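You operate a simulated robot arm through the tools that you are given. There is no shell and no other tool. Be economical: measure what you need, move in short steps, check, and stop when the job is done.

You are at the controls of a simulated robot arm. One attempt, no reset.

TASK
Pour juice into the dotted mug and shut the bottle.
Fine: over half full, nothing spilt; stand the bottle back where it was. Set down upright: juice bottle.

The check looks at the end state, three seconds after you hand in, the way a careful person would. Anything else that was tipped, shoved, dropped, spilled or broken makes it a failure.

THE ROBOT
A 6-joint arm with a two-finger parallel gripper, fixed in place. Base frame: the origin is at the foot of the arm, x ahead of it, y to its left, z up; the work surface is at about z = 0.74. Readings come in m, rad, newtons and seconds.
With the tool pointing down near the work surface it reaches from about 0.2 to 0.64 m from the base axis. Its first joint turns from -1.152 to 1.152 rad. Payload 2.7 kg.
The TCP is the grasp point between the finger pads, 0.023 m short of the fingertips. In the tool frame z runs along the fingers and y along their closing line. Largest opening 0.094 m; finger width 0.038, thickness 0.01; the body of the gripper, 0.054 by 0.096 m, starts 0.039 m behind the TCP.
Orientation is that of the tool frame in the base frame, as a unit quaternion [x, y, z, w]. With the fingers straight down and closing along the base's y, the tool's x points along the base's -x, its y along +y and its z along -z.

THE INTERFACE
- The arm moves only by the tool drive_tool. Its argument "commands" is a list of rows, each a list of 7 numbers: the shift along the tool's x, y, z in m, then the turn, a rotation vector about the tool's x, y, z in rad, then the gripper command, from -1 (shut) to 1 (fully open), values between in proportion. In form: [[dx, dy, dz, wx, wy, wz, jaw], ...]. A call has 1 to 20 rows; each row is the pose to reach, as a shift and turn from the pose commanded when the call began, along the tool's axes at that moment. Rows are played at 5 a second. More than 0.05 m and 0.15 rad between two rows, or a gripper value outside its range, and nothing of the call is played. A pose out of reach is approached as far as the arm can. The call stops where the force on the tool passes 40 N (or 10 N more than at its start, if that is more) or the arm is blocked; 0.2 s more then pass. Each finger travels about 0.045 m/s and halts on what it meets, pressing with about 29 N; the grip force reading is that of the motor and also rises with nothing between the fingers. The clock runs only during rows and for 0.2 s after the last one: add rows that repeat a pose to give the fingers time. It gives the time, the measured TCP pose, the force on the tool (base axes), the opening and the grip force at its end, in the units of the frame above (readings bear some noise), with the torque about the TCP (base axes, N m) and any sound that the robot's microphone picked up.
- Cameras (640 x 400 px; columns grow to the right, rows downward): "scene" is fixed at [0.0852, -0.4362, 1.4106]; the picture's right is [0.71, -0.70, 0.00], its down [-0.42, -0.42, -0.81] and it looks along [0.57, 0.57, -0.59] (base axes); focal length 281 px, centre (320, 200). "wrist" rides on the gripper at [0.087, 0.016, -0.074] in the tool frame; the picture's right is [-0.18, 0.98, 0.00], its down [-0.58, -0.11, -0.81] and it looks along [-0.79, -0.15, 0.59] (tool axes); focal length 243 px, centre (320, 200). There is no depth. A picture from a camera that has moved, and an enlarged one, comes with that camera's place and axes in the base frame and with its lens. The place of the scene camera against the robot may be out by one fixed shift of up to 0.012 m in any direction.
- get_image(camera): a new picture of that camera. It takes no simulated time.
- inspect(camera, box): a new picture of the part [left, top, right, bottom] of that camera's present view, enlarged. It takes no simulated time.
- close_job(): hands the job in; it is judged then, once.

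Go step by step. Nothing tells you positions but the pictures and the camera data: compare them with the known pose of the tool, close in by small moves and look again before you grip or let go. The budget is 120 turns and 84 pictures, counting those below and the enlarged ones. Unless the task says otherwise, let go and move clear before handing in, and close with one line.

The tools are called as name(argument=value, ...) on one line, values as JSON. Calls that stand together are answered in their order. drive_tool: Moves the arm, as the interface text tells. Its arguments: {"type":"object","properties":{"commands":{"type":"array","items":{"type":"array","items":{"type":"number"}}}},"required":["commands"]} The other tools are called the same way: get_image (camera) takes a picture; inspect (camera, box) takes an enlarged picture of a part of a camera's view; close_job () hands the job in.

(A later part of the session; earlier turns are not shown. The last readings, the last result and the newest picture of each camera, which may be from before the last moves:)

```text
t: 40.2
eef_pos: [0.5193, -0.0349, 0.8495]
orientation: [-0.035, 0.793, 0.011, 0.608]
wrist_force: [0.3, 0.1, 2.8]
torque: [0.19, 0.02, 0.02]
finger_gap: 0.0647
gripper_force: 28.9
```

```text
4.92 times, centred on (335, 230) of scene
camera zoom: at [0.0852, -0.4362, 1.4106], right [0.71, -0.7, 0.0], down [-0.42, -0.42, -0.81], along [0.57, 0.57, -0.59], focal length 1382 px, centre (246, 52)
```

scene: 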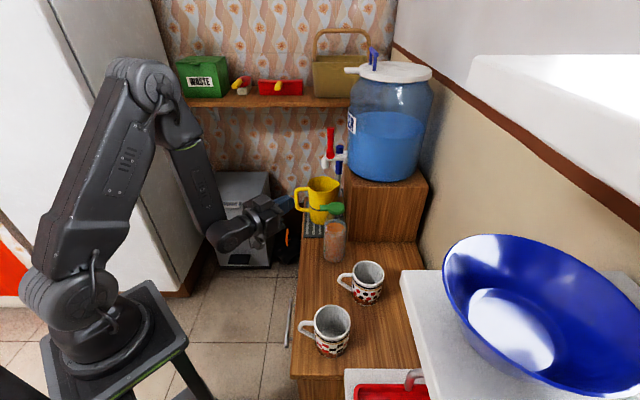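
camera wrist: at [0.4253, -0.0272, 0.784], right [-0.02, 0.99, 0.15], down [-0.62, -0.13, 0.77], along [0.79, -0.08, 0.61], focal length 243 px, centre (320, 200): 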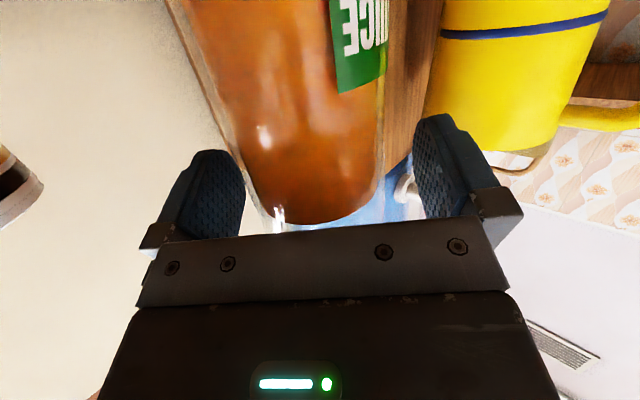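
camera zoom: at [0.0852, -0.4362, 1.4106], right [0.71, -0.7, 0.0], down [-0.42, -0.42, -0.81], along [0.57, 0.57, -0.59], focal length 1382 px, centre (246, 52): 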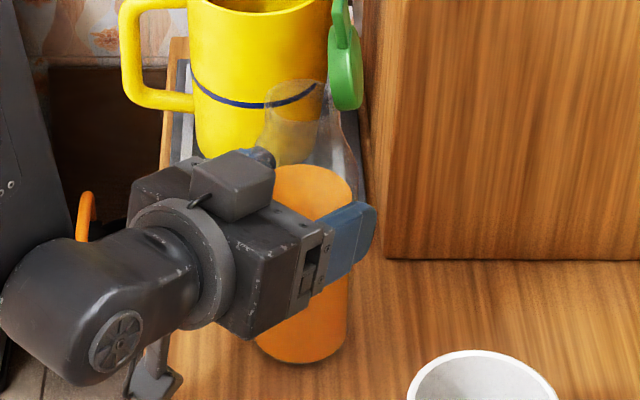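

It's gripped with a 0.065 m gap. I'll lift straight up while correcting a ~1.5° roll.

drive_tool(commands=[[-0.01, 0, -0.0027, 0, 0, 0.012, -1], [-0.03, 0, -0.0081, 0, 0, 0.025, -1], [-0.055, 0, -0.015, 0, 0, 0.025, -1], [-0.077, 0, -0.021, 0, 0, 0.025, -1], [-0.077, 0, -0.021, 0, 0, 0.025, -1]])

get_image(camera="scene")

```text
t: 41.4
eef_pos: [0.5211, -0.0335, 0.9296]
orientation: [-0.026, 0.794, 0.019, 0.607]
wrist_force: [-0.2, 0.2, -4.7]
torque: [0.05, 0.05, 0.01]
finger_gap: 0.0648
gripper_force: 29.0
```

```text
44 pictures are left
```

scene: 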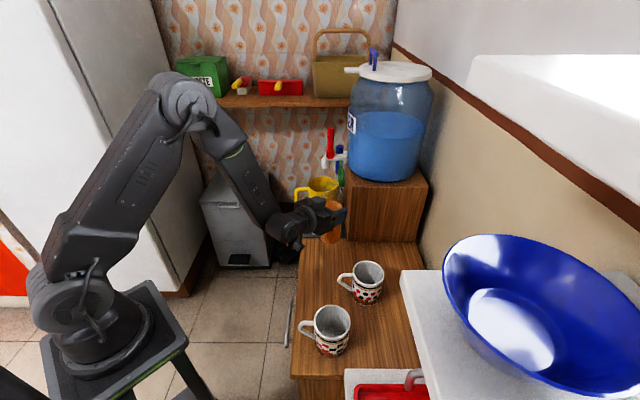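

The load is about 4.7 N, so the weight change will tell me how much has poured. The corrected position of the dotted mug is about (0.488, -0.207). I'll raise the bottle well above the mugs, then carry it to their right-hand side while yawing to -25°.

drive_tool(commands=[[-0.03, 0, -0.008, 0, 0, 0, -1], [-0.0676, 0, -0.0183, 0, 0, 0, -1], [-0.065, -0.032, -0.027, 0.06, 0, 0.016, -1], [-0.0626, -0.065, -0.036, 0.121, 0, 0.033, -1], [-0.06, -0.097, -0.045, 0.181, 0, 0.049, -1], [-0.0577, -0.129, -0.054, 0.242, 0, 0.066, -1], [-0.055, -0.162, -0.063, 0.302, 0, 0.082, -1], [-0.0528, -0.194, -0.072, 0.362, 0, 0.098, -1], [-0.05, -0.226, -0.081, 0.423, 0, 0.115, -1], [-0.0478, -0.2585, -0.09, 0.483, 0, 0.131, -1], [-0.0478, -0.2585, -0.09, 0.483, 0, 0.131, -1]])

get_image(camera="scene")

```text
t: 43.8
eef_pos: [0.4643, -0.2962, 0.9996]
orientation: [0.173, 0.775, -0.132, 0.593]
wrist_force: [0.4, 0.3, -4.7]
torque: [0.0, 0.06, -0.01]
finger_gap: 0.0649
gripper_force: 28.9
```

```text
43 pictures are left
```

scene: 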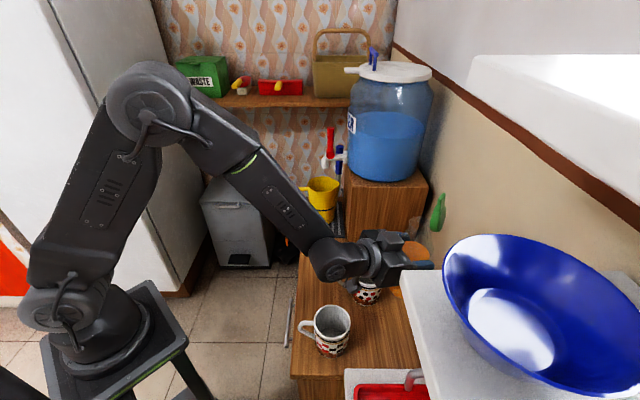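

Nothing is close. I'll tilt 50° to the left, before the juice can reach the mouth, and check that the lid stays open.

drive_tool(commands=[[0, 0, 0, 0, 0, -0.12, -1], [0, 0, 0, 0, 0, -0.24, -1], [0, 0, 0, 0, 0, -0.36, -1], [0, 0, 0, 0, 0, -0.48, -1], [0, 0, 0, 0, 0, -0.6, -1], [0, 0, 0, 0, 0, -0.72, -1], [0, 0, 0, 0, 0, -0.82, -1], [0, 0, 0, 0, 0, -0.87, -1], [0, 0, 0, 0, 0, -0.87, -1]])

inspect(camera="scene", box=[330, 190, 490, 290])

get_image(camera="wrist")

```text
t: 45.8
eef_pos: [0.4616, -0.2967, 0.9981]
orientation: [-0.171, 0.775, -0.37, 0.483]
wrist_force: [0.8, -0.4, -5.0]
torque: [0.1, 0.0, 0.02]
finger_gap: 0.0648
gripper_force: 29.0
```

```text
4.00 times, centred on (410, 240) of scene
camera zoom: at [0.0853, -0.4362, 1.4106], right [0.71, -0.7, 0.0], down [-0.42, -0.42, -0.81], along [0.57, 0.57, -0.59], focal length 1123 px, centre (-40, 40)
```

zoom: 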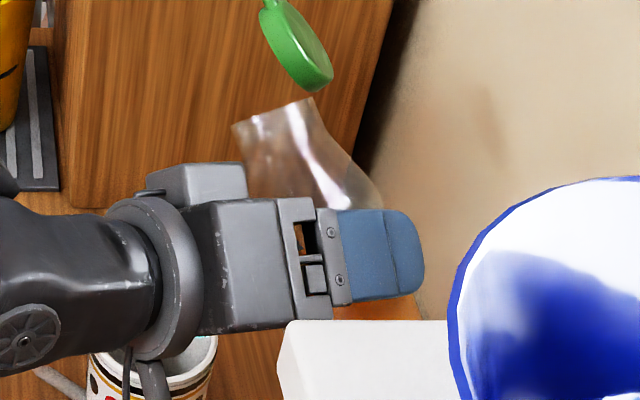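

```text
41 pictures are left
camera wrist: at [0.358, -0.3097, 0.9509], right [0.18, 0.77, -0.61], down [-0.44, 0.62, 0.65], along [0.88, 0.15, 0.45], focal length 243 px, centre (320, 200)
```

wrist: 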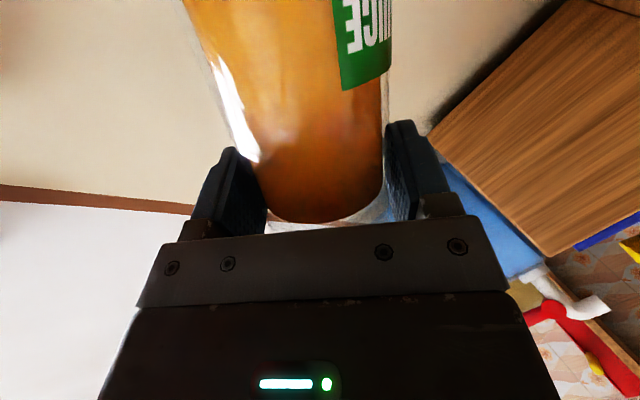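

The lid holds open at a 50° tilt. I'll lower to pouring height next to the mug.

drive_tool(commands=[[0.0172, 0.0204, 0.0072, 0, 0, 0, -1], [0.0344, 0.0409, 0.0144, 0, 0, 0, -1], [0.0516, 0.0613, 0.0216, 0, 0, 0, -1], [0.0516, 0.0613, 0.0216, 0, 0, 0, -1]])

inspect(camera="scene", box=[330, 210, 490, 310])

```text
t: 46.8
eef_pos: [0.4621, -0.2955, 0.9156]
orientation: [-0.17, 0.775, -0.37, 0.483]
wrist_force: [-0.5, -0.4, -5.5]
torque: [0.09, 0.0, 0.02]
finger_gap: 0.0647
gripper_force: 29.2
```

```text
4.00 times, centred on (410, 260) of scene
camera zoom: at [0.0853, -0.4362, 1.4106], right [0.71, -0.7, 0.0], down [-0.42, -0.42, -0.81], along [0.57, 0.57, -0.59], focal length 1123 px, centre (-40, -40)
```

zoom: 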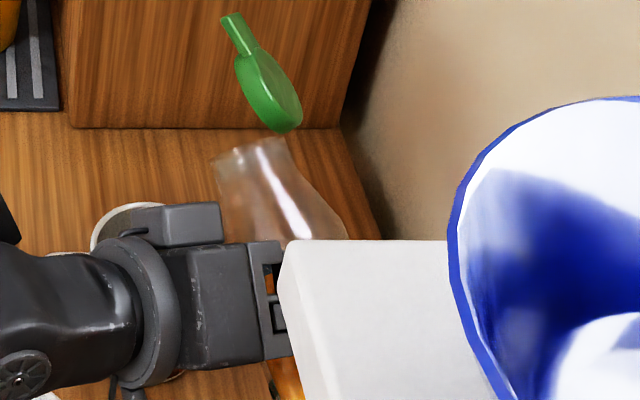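

The picture shows the white slab is a raised shelf (about z 1.0) right beside this spot, so tilting further here could drive the bottle into it. I'll back out along the same path and pour from the arm's side of the mug instead, with the tool yawed to about -70°.

drive_tool(commands=[[-0.0172, -0.0204, -0.0072, 0, 0, 0, -1], [-0.0344, -0.0409, -0.0144, 0, 0, 0, -1], [-0.0516, -0.0613, -0.0216, 0, 0, 0, -1], [-0.0516, -0.0613, -0.0216, 0, 0, 0.12, -1], [-0.0516, -0.0613, -0.0216, 0, 0, 0.24, -1], [-0.0516, -0.0613, -0.0216, 0, 0, 0.36, -1], [-0.0516, -0.0613, -0.0216, 0, 0, 0.48, -1], [-0.0516, -0.0613, -0.0216, 0, 0, 0.6, -1], [-0.0516, -0.0613, -0.0216, 0, 0, 0.72, -1], [-0.0516, -0.0613, -0.0216, 0, 0, 0.87, -1], [-0.0516, -0.0613, -0.0216, 0, 0, 0.87, -1]])

```text
t: 49.2
eef_pos: [0.463, -0.2965, 0.9988]
orientation: [0.172, 0.775, -0.131, 0.594]
wrist_force: [-0.2, 1.6, -4.5]
torque: [0.03, 0.05, -0.02]
finger_gap: 0.0647
gripper_force: 29.2
```

Now I'll yaw to -70° while moving to the arm's side of the mug, at a safe height.

drive_tool(commands=[[0.003, 0.0023, -0.0095, 0.108, 0, 0.029, -1], [0.005, 0.0045, -0.019, 0.217, 0, 0.058, -1], [0.0077, 0.0068, -0.0284, 0.325, 0, 0.087, -1], [0.0102, 0.0091, -0.038, 0.433, 0, 0.117, -1], [0.0128, 0.0114, -0.0474, 0.541, 0, 0.146, -1], [0.0153, 0.0136, -0.0568, 0.65, 0, 0.175, -1], [0.0179, 0.0159, -0.0663, 0.758, 0, 0.204, -1], [0.0179, 0.0159, -0.0663, 0.758, 0, 0.204, -1]])

get_image(camera="scene")

```text
t: 51.0
eef_pos: [0.4058, -0.2535, 0.999]
orientation: [0.456, 0.65, -0.349, 0.497]
wrist_force: [0.4, -0.3, -4.6]
torque: [0.03, 0.0, -0.02]
finger_gap: 0.0647
gripper_force: 29.1
```

```text
39 pictures are left
```

scene: 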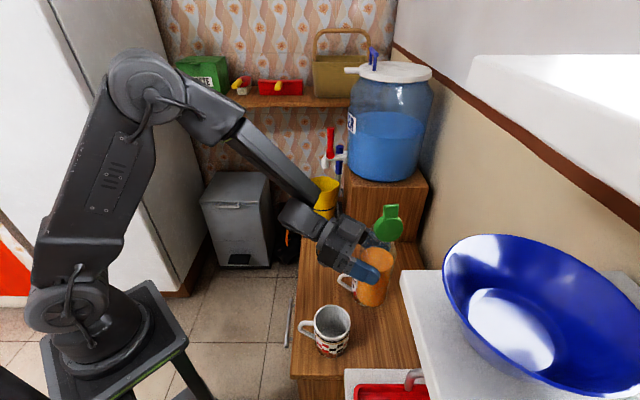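

There's clear space here: slab to the right, checked mug below. I'll tilt to about 70° up here, which is still short of pouring.

drive_tool(commands=[[0, 0, 0, 0, 0, -0.13, -1], [0, 0, 0, 0, 0, -0.26, -1], [0, 0, 0, 0, 0, -0.39, -1], [0, 0, 0, 0, 0, -0.52, -1], [0, 0, 0, 0, 0, -0.65, -1], [0, 0, 0, 0, 0, -0.78, -1], [0, 0, 0, 0, 0, -0.9, -1], [0, 0, 0, 0, 0, -1.0, -1], [0, 0, 0, 0, 0, -1.1, -1], [0, 0, 0, 0, 0, -1.18, -1], [0, 0, 0, 0, 0, -1.18, -1]])

inspect(camera="scene", box=[310, 190, 470, 340])

```text
t: 53.4
eef_pos: [0.4063, -0.2518, 0.9989]
orientation: [0.016, 0.794, -0.567, 0.219]
wrist_force: [0.5, 0.2, -3.8]
torque: [0.05, -0.09, 0.0]
finger_gap: 0.0647
gripper_force: 29.0
```

```text
2.67 times, centred on (390, 265) of scene
camera zoom: at [0.0853, -0.4362, 1.4106], right [0.71, -0.7, 0.0], down [-0.42, -0.42, -0.81], along [0.57, 0.57, -0.59], focal length 748 px, centre (133, 27)
```

zoom: 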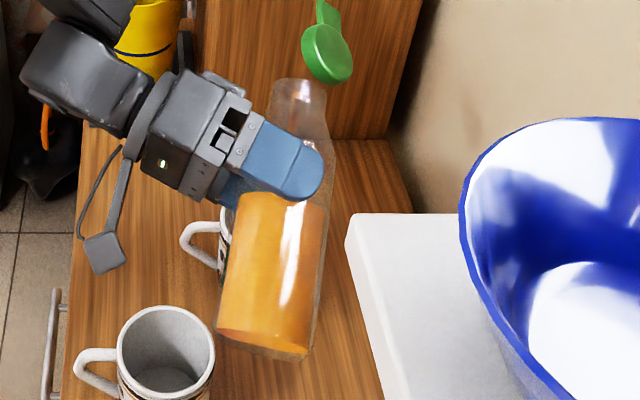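

Tilted 65°, with the mouth about 1–2 cm short of the mug centre as planned. I'll descend while tilting a little more, and read the weight.

drive_tool(commands=[[0, 0, 0, 0, 0, -0.06, -1], [0.0085, 0.0205, 0.006, 0, 0, -0.1, -1], [0.017, 0.041, 0.012, 0, 0, -0.12, -1], [0.0253, 0.0616, 0.018, 0, 0, -0.12, -1], [0.0253, 0.0616, 0.018, 0, 0, -0.12, -1]])

inspect(camera="scene", box=[310, 210, 470, 340])

get_image(camera="wrist")

```text
t: 54.6
eef_pos: [0.406, -0.2548, 0.9301]
orientation: [-0.031, 0.793, -0.579, 0.186]
wrist_force: [0.5, -0.1, -3.2]
torque: [0.07, -0.05, -0.01]
finger_gap: 0.0646
gripper_force: 29.4
```

```text
3.08 times, centred on (390, 275) of scene
camera zoom: at [0.0853, -0.4362, 1.4106], right [0.71, -0.7, 0.0], down [-0.42, -0.42, -0.81], along [0.57, 0.57, -0.59], focal length 864 px, centre (105, -31)
```

zoom: 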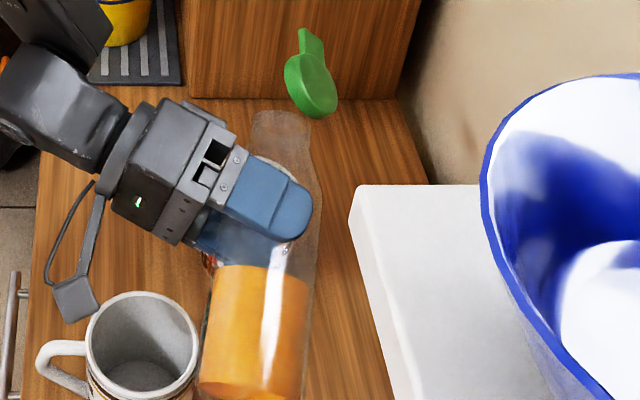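

```text
36 pictures are left
camera wrist: at [0.3042, -0.2046, 0.9099], right [0.33, 0.37, -0.87], down [0.26, 0.85, 0.46], along [0.91, -0.38, 0.19], focal length 243 px, centre (320, 200)
```

wrist: 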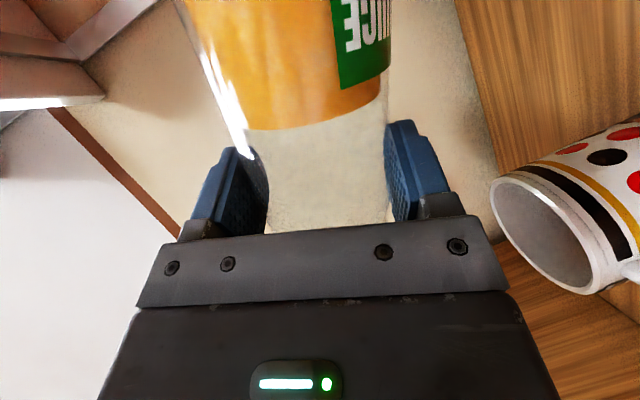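

Juice is already flowing: the weight is 3.2 N, down from about 4.7 N, and the bottle level is dropping. I'll hold briefly and re-read the weight.

drive_tool(commands=[[0, 0, 0, 0, 0, 0, -1]])

inspect(camera="wrist", box=[440, 100, 640, 320])

```text
t: 55.0
eef_pos: [0.4042, -0.2549, 0.9289]
orientation: [-0.03, 0.793, -0.58, 0.185]
wrist_force: [0.2, -0.3, -3.2]
torque: [0.08, -0.02, 0.02]
finger_gap: 0.0648
gripper_force: 29.2
```

```text
1.82 times, centred on (540, 210) of wrist
camera zoom: at [0.304, -0.2046, 0.9099], right [0.33, 0.37, -0.87], down [0.26, 0.85, 0.46], along [0.91, -0.38, 0.19], focal length 441 px, centre (-80, 182)
```

zoom: 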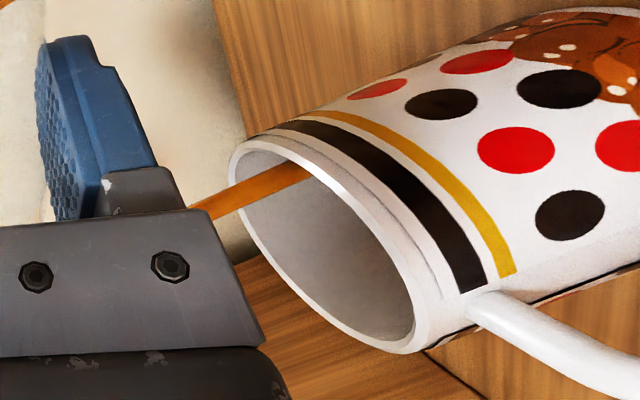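

The stream is going into the mug but close to its -y side. I'll shift +y by about 15 mm straight away.

drive_tool(commands=[[-0.0045, 0.0053, -0.0135, 0, 0, 0, -1]])

inspect(camera="wrist", box=[440, 100, 640, 320])

inspect(camera="scene", box=[310, 210, 470, 340])

```text
t: 55.4
eef_pos: [0.4062, -0.2377, 0.9289]
orientation: [-0.031, 0.793, -0.579, 0.184]
wrist_force: [0.0, 0.3, -3.5]
torque: [0.06, -0.04, 0.02]
finger_gap: 0.065
gripper_force: 28.9
```

```text
1.82 times, centred on (540, 210) of wrist
camera zoom: at [0.3051, -0.1885, 0.9096], right [0.33, 0.37, -0.87], down [0.26, 0.85, 0.46], along [0.91, -0.38, 0.19], focal length 441 px, centre (-80, 182)
```

zoom: 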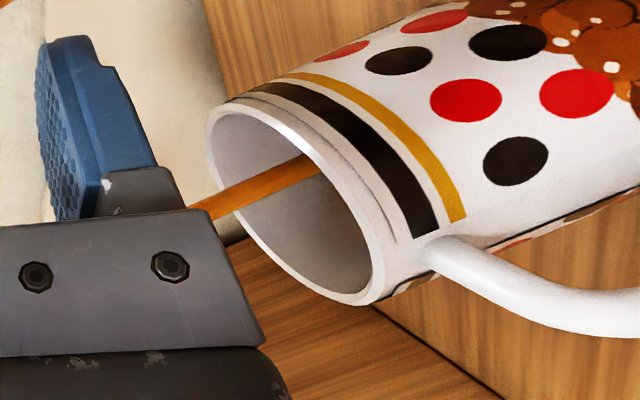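

```text
3.08 times, centred on (390, 275) of scene
camera zoom: at [0.0852, -0.4362, 1.4106], right [0.71, -0.7, 0.0], down [-0.42, -0.42, -0.81], along [0.57, 0.57, -0.59], focal length 864 px, centre (105, -31)
```

zoom: 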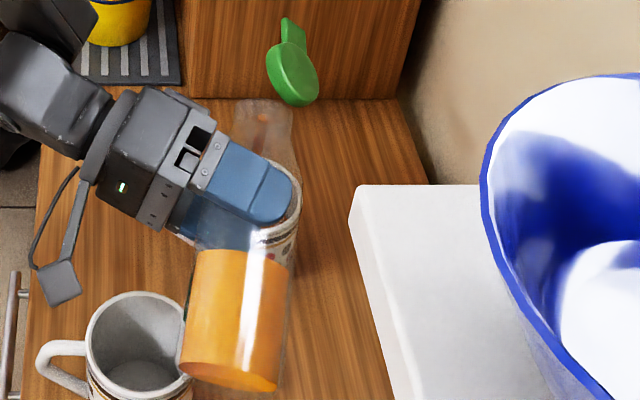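

It's centred now. I'll hold for a second and check again.

drive_tool(commands=[[0, 0, 0, 0, 0, 0, -1], [0, 0, 0, 0, 0, 0, -1], [0, 0, 0, 0, 0, 0, -1], [0, 0, 0, 0, 0, 0, -1]])

get_image(camera="wrist")

```text
t: 56.4
eef_pos: [0.4068, -0.2374, 0.9294]
orientation: [-0.032, 0.793, -0.58, 0.184]
wrist_force: [1.0, 0.4, -2.1]
torque: [0.04, -0.04, 0.01]
finger_gap: 0.0648
gripper_force: 29.1
```

```text
32 pictures are left
camera wrist: at [0.3051, -0.1886, 0.9096], right [0.33, 0.37, -0.87], down [0.26, 0.85, 0.46], along [0.91, -0.38, 0.19], focal length 243 px, centre (320, 200)
```

wrist: 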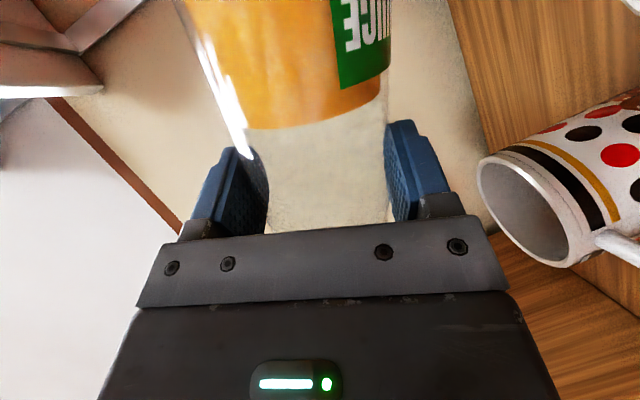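

Flow has stopped at this tilt. The bottle level fell from about 0.11 m to 0.073 m, so roughly 110 ml is poured and I need about twice that. I'll tilt a little more and hold.

drive_tool(commands=[[0, 0, 0, 0, 0, -0.04, -1], [0, 0, 0, 0, 0, -0.08, -1], [0, 0, 0, 0, 0, -0.12, -1], [0, 0, 0, 0, 0, -0.12, -1]])

get_image(camera="wrist")

```text
t: 57.4
eef_pos: [0.4059, -0.2383, 0.9291]
orientation: [-0.079, 0.79, -0.59, 0.149]
wrist_force: [-0.2, -0.8, -1.8]
torque: [0.03, -0.04, 0.0]
finger_gap: 0.0647
gripper_force: 29.1
```

```text
31 pictures are left
camera wrist: at [0.3023, -0.1922, 0.9193], right [0.22, 0.34, -0.91], down [0.28, 0.88, 0.4], along [0.93, -0.34, 0.1], focal length 243 px, centre (320, 200)
```

wrist: 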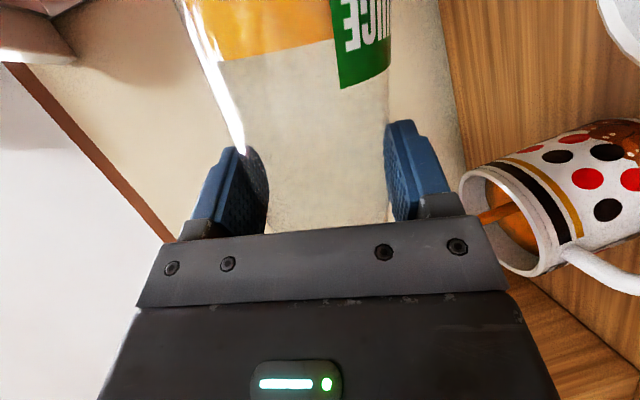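

Juice is visible in the mug now and still flowing. I'll zoom in.

inspect(camera="wrist", box=[440, 100, 640, 300])

```text
2.00 times, centred on (540, 200) of wrist
camera zoom: at [0.3023, -0.1922, 0.9193], right [0.22, 0.34, -0.91], down [0.28, 0.88, 0.4], along [0.93, -0.34, 0.1], focal length 485 px, centre (-120, 200)
```

zoom: 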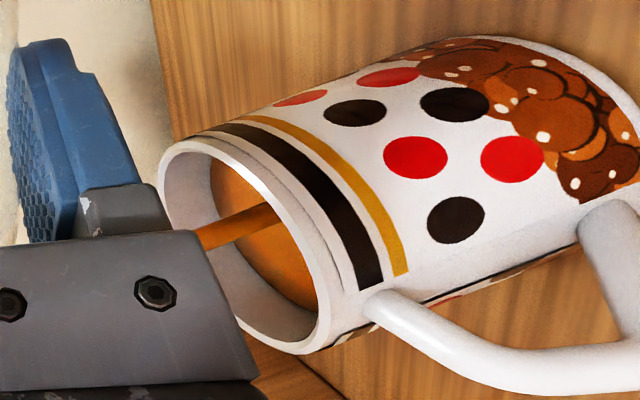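

The juice level looks about 2.5 cm below the rim, which is comfortably over half. I'll stop now by rolling back quickly while rising to clear the checked mug.

drive_tool(commands=[[-0.001, -0.007, -0.002, 0, 0, 0.15, -1], [-0.003, -0.021, -0.0055, 0, 0, 0.3, -1], [-0.006, -0.042, -0.011, 0, 0, 0.44, -1], [-0.01, -0.067, -0.018, 0, 0, 0.58, -1], [-0.01, -0.067, -0.018, 0, 0, 0.72, -1], [-0.01, -0.067, -0.018, 0, 0, 0.86, -1], [-0.01, -0.067, -0.018, 0, 0, 0.86, -1]])

get_image(camera="scene")

inspect(camera="scene", box=[290, 230, 450, 330])

```text
t: 59.0
eef_pos: [0.4071, -0.2386, 0.9991]
orientation: [0.259, 0.75, -0.473, 0.382]
wrist_force: [-0.3, 0.0, -3.5]
torque: [0.0, -0.03, 0.0]
finger_gap: 0.0649
gripper_force: 29.0
```

```text
29 pictures are left
```

scene: 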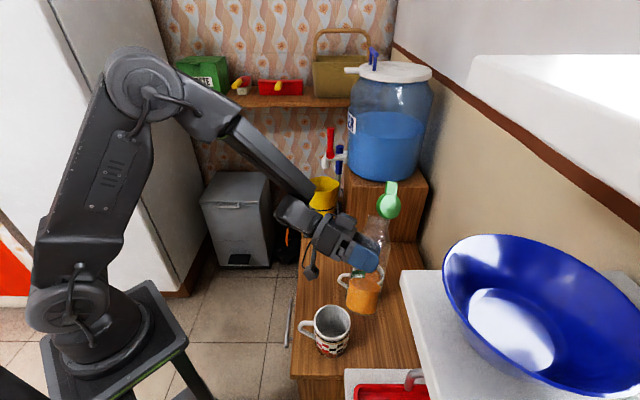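

```text
4.00 times, centred on (370, 280) of scene
camera zoom: at [0.0852, -0.4362, 1.4106], right [0.71, -0.7, 0.0], down [-0.42, -0.42, -0.81], along [0.57, 0.57, -0.59], focal length 1123 px, centre (120, -120)
```

zoom: 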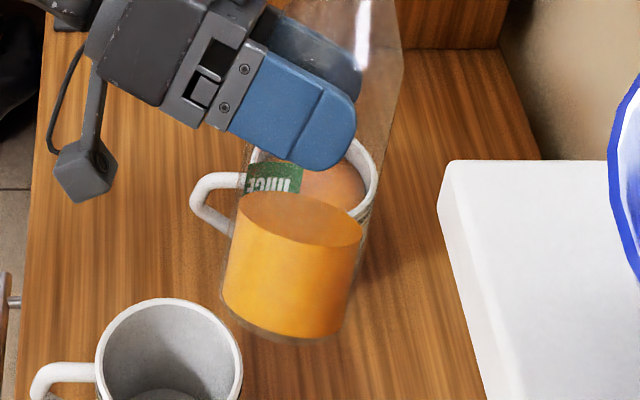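

No spill is visible. I'll finish righting the bottle, then start back so I can view the mug unobstructed.

drive_tool(commands=[[0, 0, 0, 0, 0, 0.14, -1], [0, 0, 0, 0, 0, 0.28, -1], [0, 0, 0, 0, 0, 0.42, -1], [0, 0, 0, 0, 0, 0.56, -1], [0, 0, 0, 0, 0, 0.56, -1]])

```text
t: 60.2
eef_pos: [0.4068, -0.2382, 1.0003]
orientation: [0.455, 0.651, -0.348, 0.499]
wrist_force: [-0.3, -0.4, -2.5]
torque: [0.01, 0.02, 0.03]
finger_gap: 0.0649
gripper_force: 28.9
```

Upright again, and the weight is about 2.5–3 N. I'll carry it back above its original spot at the same height.

drive_tool(commands=[[0.0038, 0.0183, -0.0141, -0.124, 0, -0.034, -1], [0.0077, 0.0366, -0.0282, -0.248, 0, -0.067, -1], [0.0115, 0.0549, -0.0423, -0.372, 0, -0.101, -1], [0.0153, 0.0732, -0.0564, -0.496, 0, -0.135, -1], [0.0192, 0.0915, -0.0705, -0.62, 0, -0.168, -1], [0.023, 0.1098, -0.0846, -0.745, 0, -0.202, -1], [0.0268, 0.1281, -0.0987, -0.869, 0, -0.236, -1], [0.0306, 0.1464, -0.1128, -0.993, 0, -0.27, -1], [0.0345, 0.1647, -0.1269, -1.117, 0, -0.303, -1], [0.0383, 0.183, -0.141, -1.241, 0, -0.337, -1], [0.0383, 0.183, -0.141, -1.241, 0, -0.337, -1]])

inspect(camera="scene", box=[280, 240, 440, 340])

inspect(camera="scene", box=[280, 150, 440, 250])

```text
t: 62.6
eef_pos: [0.5271, -0.039, 0.9984]
orientation: [-0.027, 0.795, 0.019, 0.606]
wrist_force: [-0.5, 0.0, -3.5]
torque: [0.01, 0.0, 0.0]
finger_gap: 0.0648
gripper_force: 28.8
```

```text
4.00 times, centred on (360, 290) of scene
camera zoom: at [0.0853, -0.4362, 1.4106], right [0.71, -0.7, 0.0], down [-0.42, -0.42, -0.81], along [0.57, 0.57, -0.59], focal length 1123 px, centre (160, -160)
```

zoom: 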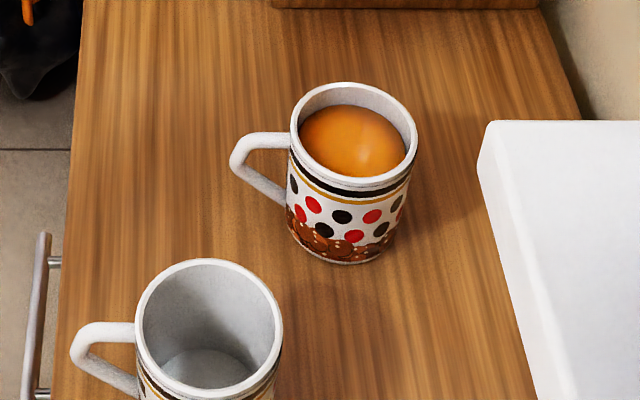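

```text
4.00 times, centred on (360, 200) of scene
camera zoom: at [0.0853, -0.4362, 1.4106], right [0.71, -0.7, 0.0], down [-0.42, -0.42, -0.81], along [0.57, 0.57, -0.59], focal length 1123 px, centre (160, 200)
```

zoom: 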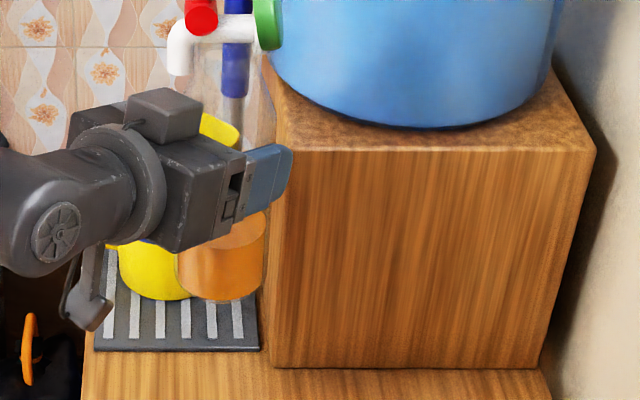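

The dotted mug is roughly three-quarters full and the counter is dry. I'll lower the bottle toward its original spot and stop about 1 cm above the counter.

drive_tool(commands=[[0.026, 0.001, 0.009, 0, 0, -0.01, -1], [0.052, 0.001, 0.016, 0, 0, -0.02, -1], [0.078, 0.001, 0.023, 0, 0, -0.028, -1], [0.104, 0.001, 0.03, 0, 0, -0.028, -1], [0.128, 0.001, 0.0368, 0, 0, -0.028, -1], [0.128, 0.001, 0.0368, 0, 0, -0.028, -1]])

inspect(camera="scene", box=[270, 190, 400, 270])

```text
t: 64.0
eef_pos: [0.5312, -0.0382, 0.8666]
orientation: [-0.037, 0.793, 0.009, 0.608]
wrist_force: [-0.3, 0.0, -2.1]
torque: [0.02, 0.05, 0.01]
finger_gap: 0.0649
gripper_force: 28.7
```

```text
4.92 times, centred on (335, 230) of scene
camera zoom: at [0.0853, -0.4362, 1.4106], right [0.71, -0.7, 0.0], down [-0.42, -0.42, -0.81], along [0.57, 0.57, -0.59], focal length 1382 px, centre (246, 52)
```

zoom: 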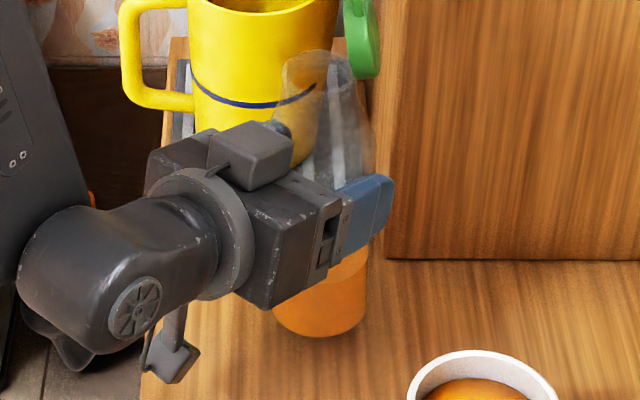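

It's nearly in place. I'll make a 2 mm correction and lower gently until contact.

drive_tool(commands=[[0.006, 0, 0.001, 0, 0, 0, -1], [0.011, 0, 0.0015, 0, 0, 0, -1], [0.014, 0, 0.002, 0, 0, 0, -1], [0.0165, 0, 0.0025, 0, 0, 0, -1], [0.0165, 0, 0.0025, 0, 0, 0, -1]])

inspect(camera="scene", box=[270, 190, 400, 270])

```text
t: 65.2
eef_pos: [0.5289, -0.0393, 0.8518]
orientation: [-0.037, 0.792, 0.01, 0.609]
wrist_force: [-4.0, -0.2, 13.1]
torque: [0.43, 0.53, 0.04]
finger_gap: 0.0651
gripper_force: 29.4
```

```text
4.92 times, centred on (335, 230) of scene
camera zoom: at [0.0849, -0.4362, 1.4107], right [0.71, -0.7, 0.0], down [-0.42, -0.42, -0.81], along [0.57, 0.57, -0.59], focal length 1382 px, centre (246, 52)
```

zoom: 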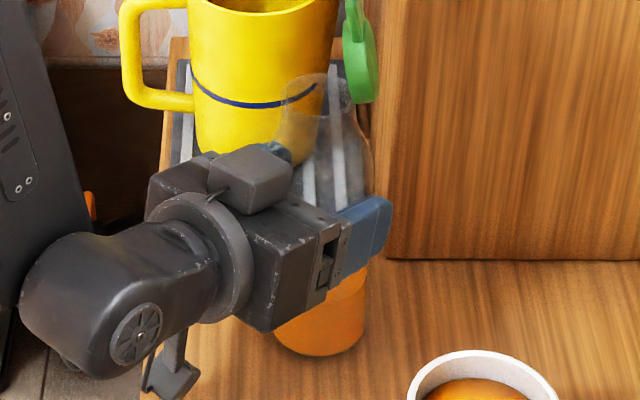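

It's in contact with about 13 N of press. I'll ease up 1.5 mm and open gradually.

drive_tool(commands=[[-0.0015, 0, -0.0004, 0, 0, 0, -1], [-0.0015, 0, -0.0004, 0, 0, 0, 0.4], [-0.0015, 0, -0.0004, 0, 0, 0, 0.5], [-0.0015, 0, -0.0004, 0, 0, 0, 0.7], [-0.0015, 0, -0.0004, 0, 0, 0, 1], [-0.0015, 0, -0.0004, 0, 0, 0, 1], [-0.0015, 0, -0.0004, 0, 0, 0, 1]])

inspect(camera="scene", box=[270, 190, 400, 270])

```text
t: 66.8
eef_pos: [0.5281, -0.0387, 0.8508]
orientation: [-0.037, 0.794, 0.01, 0.607]
wrist_force: [-0.3, -0.2, -0.3]
torque: [-0.04, -0.01, -0.01]
finger_gap: 0.094
gripper_force: 0.0
```

```text
4.92 times, centred on (335, 230) of scene
camera zoom: at [0.0852, -0.4362, 1.4106], right [0.71, -0.7, 0.0], down [-0.42, -0.42, -0.81], along [0.57, 0.57, -0.59], focal length 1382 px, centre (246, 52)
```

zoom: 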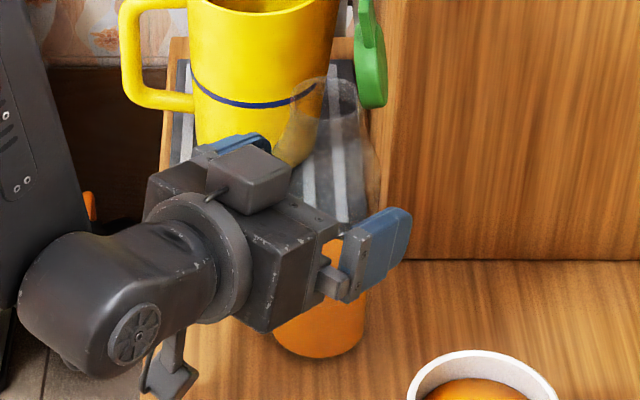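

It's released and standing upright at its old spot. I'll retreat horizontally.

drive_tool(commands=[[0.008, 0, -0.03, 0, 0, 0, 1], [0.0168, 0, -0.0625, 0, 0, 0, 1], [0.0286, 0, -0.106, 0, 0, 0, 1], [0.0286, 0, -0.106, 0, 0, 0, 1]])

inspect(camera="scene", box=[272, 175, 384, 265])

```text
t: 67.8
eef_pos: [0.416, -0.0468, 0.852]
orientation: [-0.037, 0.794, 0.01, 0.607]
wrist_force: [-0.1, -0.5, -0.3]
torque: [0.03, 0.02, 0.0]
finger_gap: 0.0939
gripper_force: 0.1
```

```text
4.44 times, centred on (328, 220) of scene
camera zoom: at [0.0852, -0.4362, 1.4106], right [0.71, -0.7, 0.0], down [-0.42, -0.42, -0.81], along [0.57, 0.57, -0.59], focal length 1248 px, centre (284, 111)
```

zoom: 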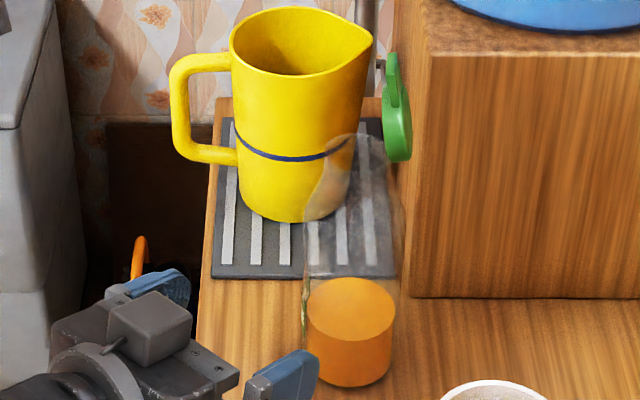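

The bottle stands within about 1 mm of its original spot, and the lid is still open to the right. Next I'll close the gripper, level the tool and go high to the lid's outer side, so I can sweep it shut.

drive_tool(commands=[[-0.035, 0, 0, 0, 0, 0, 0.5], [-0.07, 0, 0, 0, -0.04, 0, 0], [-0.105, -0.015, 0.001, -0.04, -0.1, -0.01, -0.5], [-0.137, -0.04, 0.002, -0.1, -0.17, -0.026, -1], [-0.137, -0.078, 0.003, -0.193, -0.262, -0.052, -1], [-0.137, -0.078, 0.003, -0.193, -0.262, -0.052, -1]])

inspect(camera="scene", box=[300, 175, 428, 255])

```text
t: 69.2
eef_pos: [0.4647, -0.1185, 0.9854]
orientation: [-0.113, 0.702, 0.076, 0.699]
wrist_force: [0.3, 0.1, -0.2]
torque: [0.03, 0.01, 0.01]
finger_gap: 0.0
gripper_force: 29.0
```

```text
5.00 times, centred on (364, 215) of scene
camera zoom: at [0.0852, -0.4362, 1.4106], right [0.71, -0.7, 0.0], down [-0.42, -0.42, -0.81], along [0.57, 0.57, -0.59], focal length 1404 px, centre (100, 125)
```

zoom: 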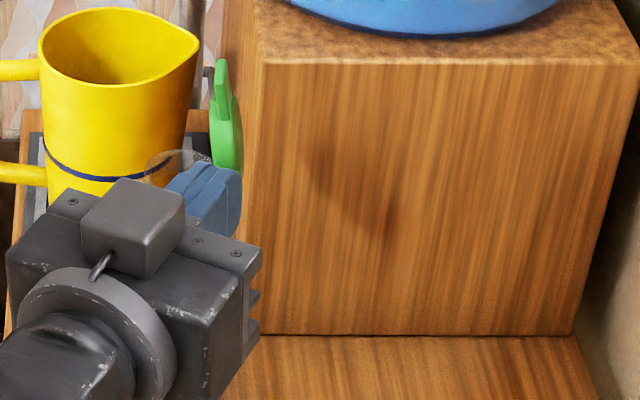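

The fingers are pointing along the lid's outer side. I'll advance part way and check the clearance.

drive_tool(commands=[[0, -0.002, 0.025, 0, 0, 0, -1], [0, -0.004, 0.05, 0, 0, 0, -1], [0, -0.004, 0.075, 0, 0, 0, -1], [0, -0.004, 0.075, 0, 0, 0, -1]])

inspect(camera="scene", box=[300, 175, 428, 255])

get_image(camera="wrist")

```text
t: 70.2
eef_pos: [0.5375, -0.1016, 0.9847]
orientation: [-0.115, 0.702, 0.075, 0.699]
wrist_force: [-0.1, -0.5, -0.1]
torque: [0.02, -0.01, -0.01]
finger_gap: 0.0001
gripper_force: 28.5
```

```text
5.00 times, centred on (364, 215) of scene
camera zoom: at [0.0852, -0.4362, 1.4106], right [0.71, -0.7, 0.0], down [-0.42, -0.42, -0.81], along [0.57, 0.57, -0.59], focal length 1404 px, centre (100, 125)
```

zoom: 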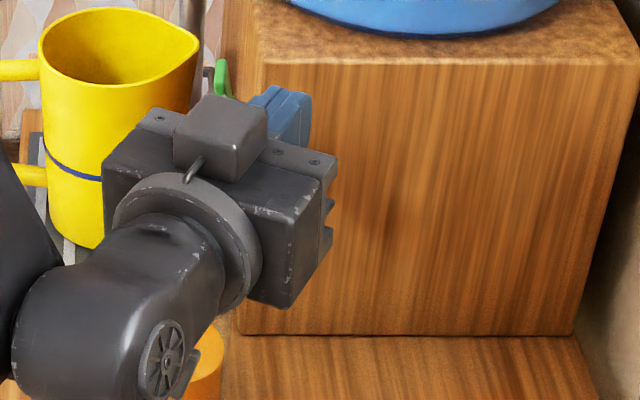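

```text
19 pictures are left
camera wrist: at [0.4624, -0.1113, 0.8966], right [-0.26, 0.96, 0.13], down [-0.75, -0.29, 0.6], along [0.61, 0.06, 0.79], focal length 243 px, centre (320, 200)
```

wrist: 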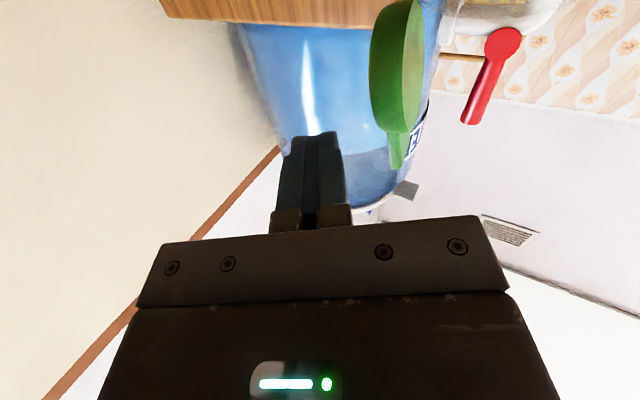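

The bar is clear of the lid by about 15 mm. I'll advance, then sweep toward the tab side to push the lid over.

drive_tool(commands=[[0, 0, 0.025, 0, 0, 0, -1], [0, 0, 0.048, 0, 0, 0, -1], [0, 0.0123, 0.0395, 0, 0, 0, -1], [0, 0.0247, 0.031, 0, 0, 0, -1], [0, 0.037, 0.0224, 0, 0, 0, -1], [0, 0.0493, 0.0139, 0, 0, 0, -1], [0, 0.0493, 0.0139, 0, 0, 0, -1]])

inspect(camera="scene", box=[280, 175, 408, 255])

```text
t: 71.8
eef_pos: [0.5366, -0.0498, 0.9821]
orientation: [-0.114, 0.702, 0.074, 0.699]
wrist_force: [-1.0, -0.6, -0.5]
torque: [-0.05, 0.02, -0.01]
finger_gap: 0.0
gripper_force: 28.7
```

```text
5.00 times, centred on (344, 215) of scene
camera zoom: at [0.0852, -0.4362, 1.4106], right [0.71, -0.7, 0.0], down [-0.42, -0.42, -0.81], along [0.57, 0.57, -0.59], focal length 1404 px, centre (200, 125)
```

zoom: 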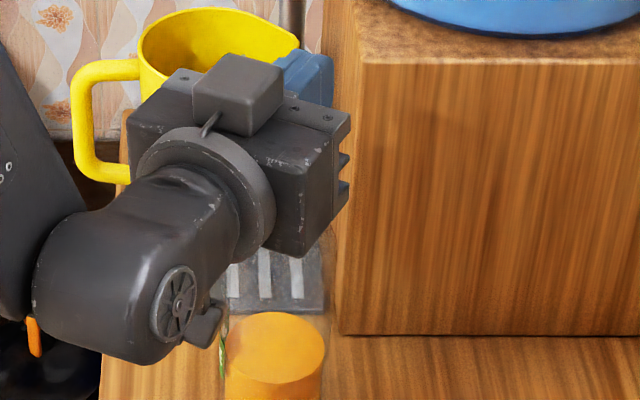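

The bottle hasn't moved, but the gripper hides the lid. I'll use the wrist camera.

get_image(camera="wrist")

```text
17 pictures are left
camera wrist: at [0.4628, -0.0595, 0.8941], right [-0.26, 0.96, 0.13], down [-0.75, -0.29, 0.6], along [0.61, 0.06, 0.79], focal length 243 px, centre (320, 200)
```

wrist: 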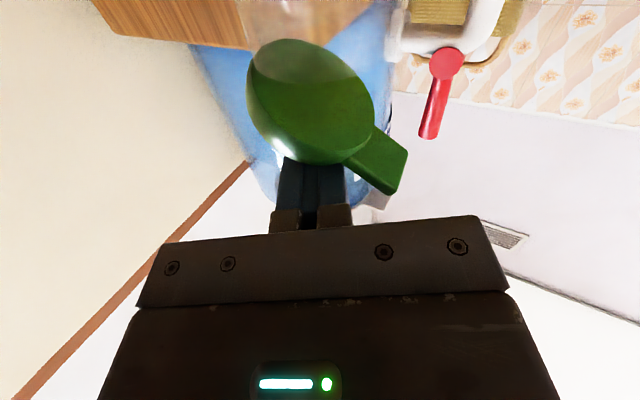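

The lid is past vertical and folding over, about 55° open. I'll continue the sweep and begin descending.

drive_tool(commands=[[0, 0.0066, -0.0045, 0, 0, 0, -1], [0.004, 0.0132, -0.009, 0, 0, 0, -1], [0.009, 0.0164, -0.0114, 0, 0, 0, -1], [0.014, 0.0164, -0.0114, 0, 0, 0, -1], [0.018, 0.0164, -0.0114, 0, 0, 0, -1], [0.018, 0.0164, -0.0114, 0, 0, 0, -1]])

get_image(camera="wrist")

inspect(camera="scene", box=[280, 175, 408, 255])

```text
t: 73.2
eef_pos: [0.5225, -0.038, 0.9632]
orientation: [-0.114, 0.702, 0.075, 0.699]
wrist_force: [0.3, 0.3, -0.4]
torque: [-0.03, -0.03, 0.0]
finger_gap: 0.0002
gripper_force: 29.2
```

```text
16 pictures are left
camera wrist: at [0.4472, -0.0474, 0.8748], right [-0.26, 0.96, 0.13], down [-0.75, -0.29, 0.6], along [0.61, 0.06, 0.79], focal length 243 px, centre (320, 200)
```

wrist: 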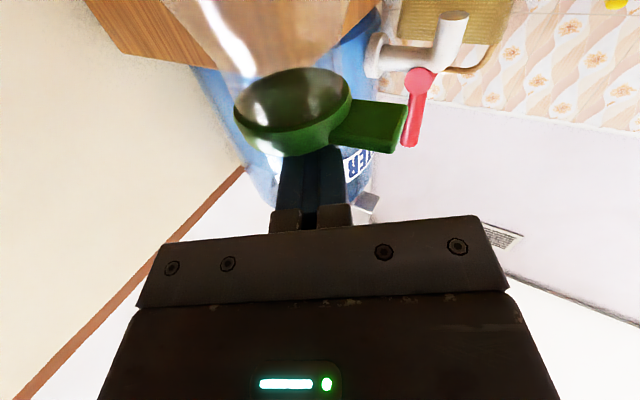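

```text
5.00 times, centred on (344, 215) of scene
camera zoom: at [0.0852, -0.4362, 1.4106], right [0.71, -0.7, 0.0], down [-0.42, -0.42, -0.81], along [0.57, 0.57, -0.59], focal length 1404 px, centre (200, 125)
```

zoom: 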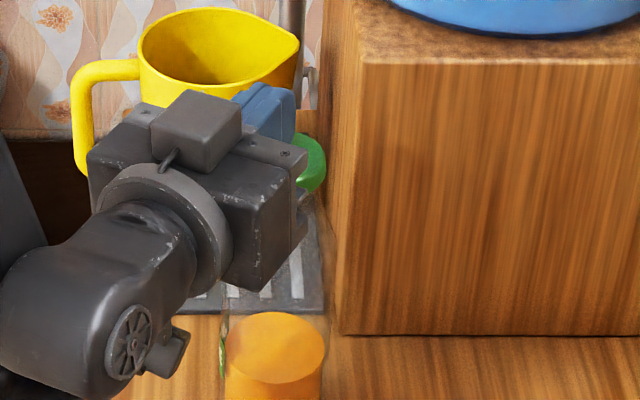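

The lid is almost shut. I'll press down gently.

drive_tool(commands=[[0.002, 0, 0, 0, 0, 0, -1], [0.004, 0, 0, 0, 0, 0, -1], [0.006, 0, 0, 0, 0, 0, -1], [0.008, 0, 0, 0, 0, 0, -1], [0.008, 0, 0, 0, 0, 0, -1]])

```text
t: 74.4
eef_pos: [0.5223, -0.0384, 0.9563]
orientation: [-0.114, 0.7, 0.074, 0.701]
wrist_force: [-2.9, -0.4, 16.2]
torque: [0.0, 0.04, -0.03]
finger_gap: 0.0
gripper_force: 29.0
```

There's firm contact at 16 N, at the height where the cap should be closed. I'll press a touch more to seat it, then look.

drive_tool(commands=[[0.001, 0, 0, 0, 0, 0, -1], [0.001, 0, 0, 0, 0, 0, -1], [-0.003, 0, 0, 0, 0, 0, -1], [-0.015, 0, 0, 0, 0, 0, -1], [-0.03, 0, 0, 0, 0, 0, -1]])

get_image(camera="wrist")

```text
t: 75.6
eef_pos: [0.5216, -0.0367, 0.9836]
orientation: [-0.115, 0.703, 0.075, 0.698]
wrist_force: [0.5, 1.3, -0.1]
torque: [0.0, -0.02, 0.01]
finger_gap: 0.0
gripper_force: 29.1
```

```text
14 pictures are left
camera wrist: at [0.4467, -0.0455, 0.8954], right [-0.26, 0.96, 0.13], down [-0.75, -0.29, 0.6], along [0.61, 0.06, 0.79], focal length 243 px, centre (320, 200)
```

wrist: 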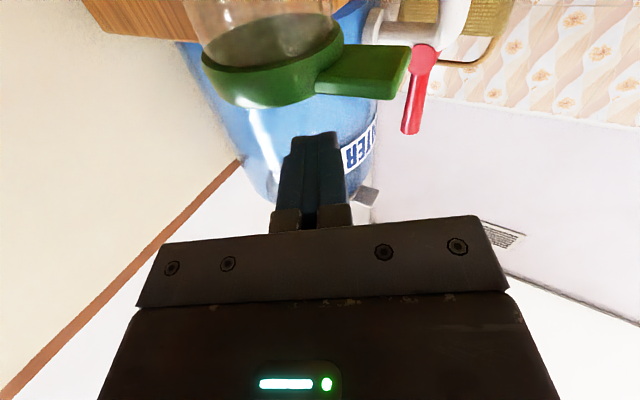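

The lid looks shut. I'll rise and back away, then compare with the first picture.

drive_tool(commands=[[-0.03, 0, 0, 0, 0, 0, -1], [-0.06, 0, -0.02, 0, 0, 0, -1], [-0.07, 0, -0.06, 0, 0, 0, -1], [-0.07, 0, -0.1, 0, 0, 0, -1], [-0.07, 0, -0.1, 0, 0, 0, -1]])

inspect(camera="scene", box=[310, 195, 360, 270])

get_image(camera="scene")

```text
t: 76.8
eef_pos: [0.4255, -0.0602, 1.0549]
orientation: [-0.114, 0.702, 0.075, 0.699]
wrist_force: [-0.9, -0.4, -0.7]
torque: [-0.01, -0.04, -0.01]
finger_gap: 0.0
gripper_force: 29.0
```

```text
5.33 times, centred on (335, 232) of scene
camera zoom: at [0.0852, -0.4362, 1.4106], right [0.71, -0.7, 0.0], down [-0.42, -0.42, -0.81], along [0.57, 0.57, -0.59], focal length 1497 px, centre (240, 27)
```

zoom: 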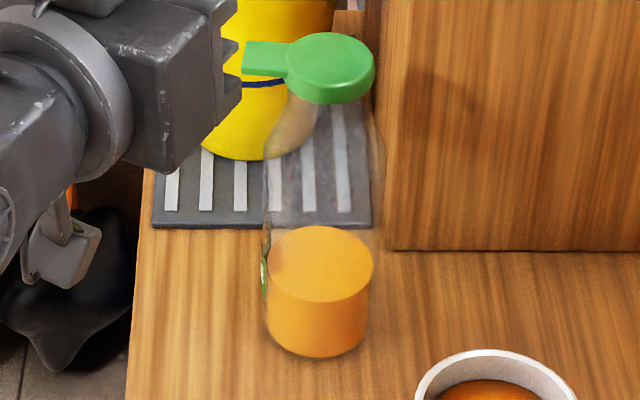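

```text
12 pictures are left
```

scene: 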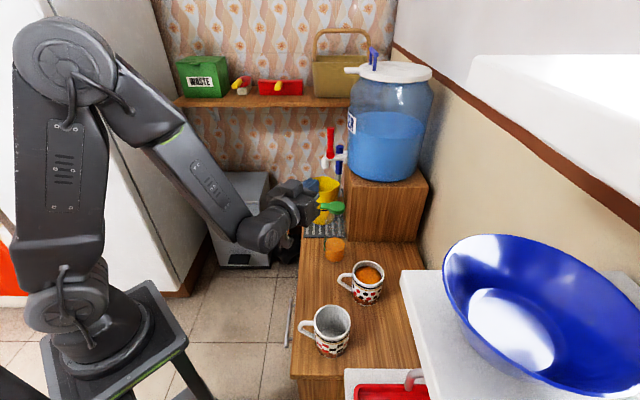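

The cap is on, but the tab may sit slightly higher than at first. I'll compare using the same strong zoom as before.

inspect(camera="scene", box=[318, 196, 350, 224])

```text
14.29 times, centred on (334, 210) of scene
camera zoom: at [0.0852, -0.4362, 1.4106], right [0.71, -0.7, 0.0], down [-0.42, -0.42, -0.81], along [0.57, 0.57, -0.59], focal length 4010 px, centre (120, 57)
```

zoom: 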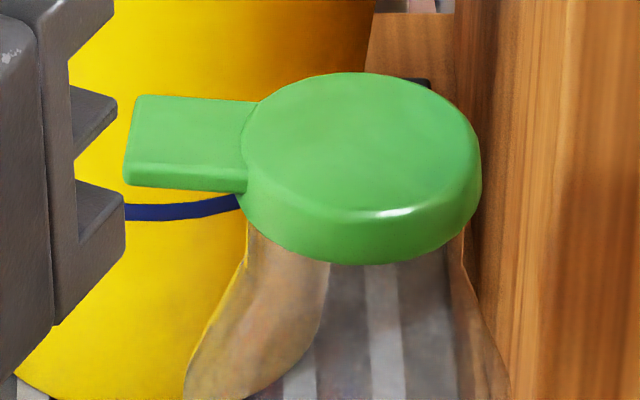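

The tab's slope changed slightly. That fits a small turn of the bottle, but it could also be a lid a few degrees open, so I'll check the cap rim from the side with the wrist camera.

drive_tool(commands=[[0.035, 0, -0.01, 0, 0, 0, -1], [0.07, 0, -0.01, 0, 0.05, 0, -1], [0.09, 0, -0.01, 0, 0.15, 0, -1], [0.09, 0, -0.01, 0, 0.3, 0, -1], [0.09, 0, -0.01, 0, 0.3, 0, -1]])

get_image(camera="wrist")

```text
t: 78.0
eef_pos: [0.4166, -0.0682, 0.9641]
orientation: [-0.124, 0.799, 0.057, 0.585]
wrist_force: [-0.2, 0.8, 0.1]
torque: [-0.02, -0.03, 0.01]
finger_gap: 0.0
gripper_force: 28.9
```

```text
10 pictures are left
camera wrist: at [0.32, -0.0813, 0.9032], right [-0.21, 0.97, 0.12], down [-0.55, -0.22, 0.81], along [0.81, 0.1, 0.58], focal length 243 px, centre (320, 200)
```

wrist: 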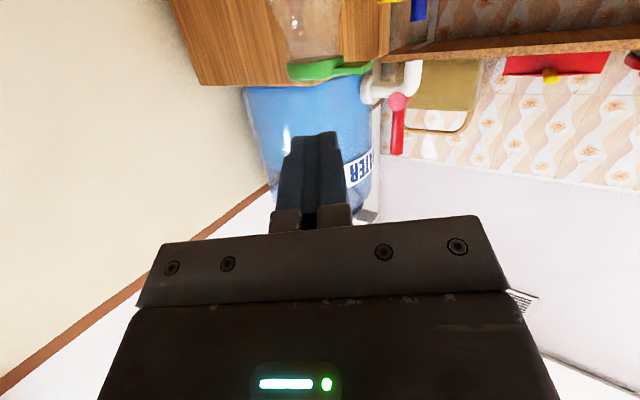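

inspect(camera="wrist", box=[270, 30, 390, 105])

```text
5.33 times, centred on (330, 68) of wrist
camera zoom: at [0.32, -0.0813, 0.9032], right [-0.21, 0.97, 0.12], down [-0.55, -0.22, 0.81], along [0.81, 0.1, 0.58], focal length 1294 px, centre (267, 907)
```

zoom: 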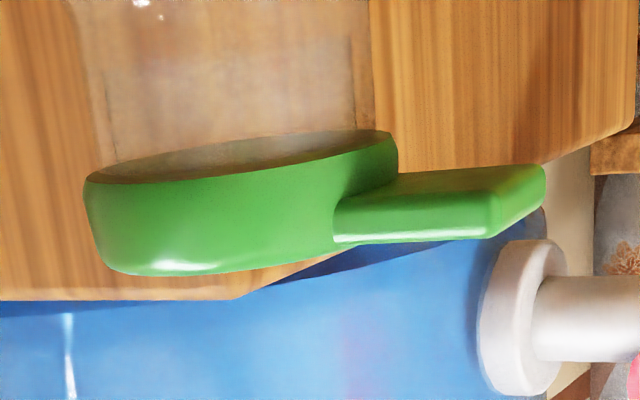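

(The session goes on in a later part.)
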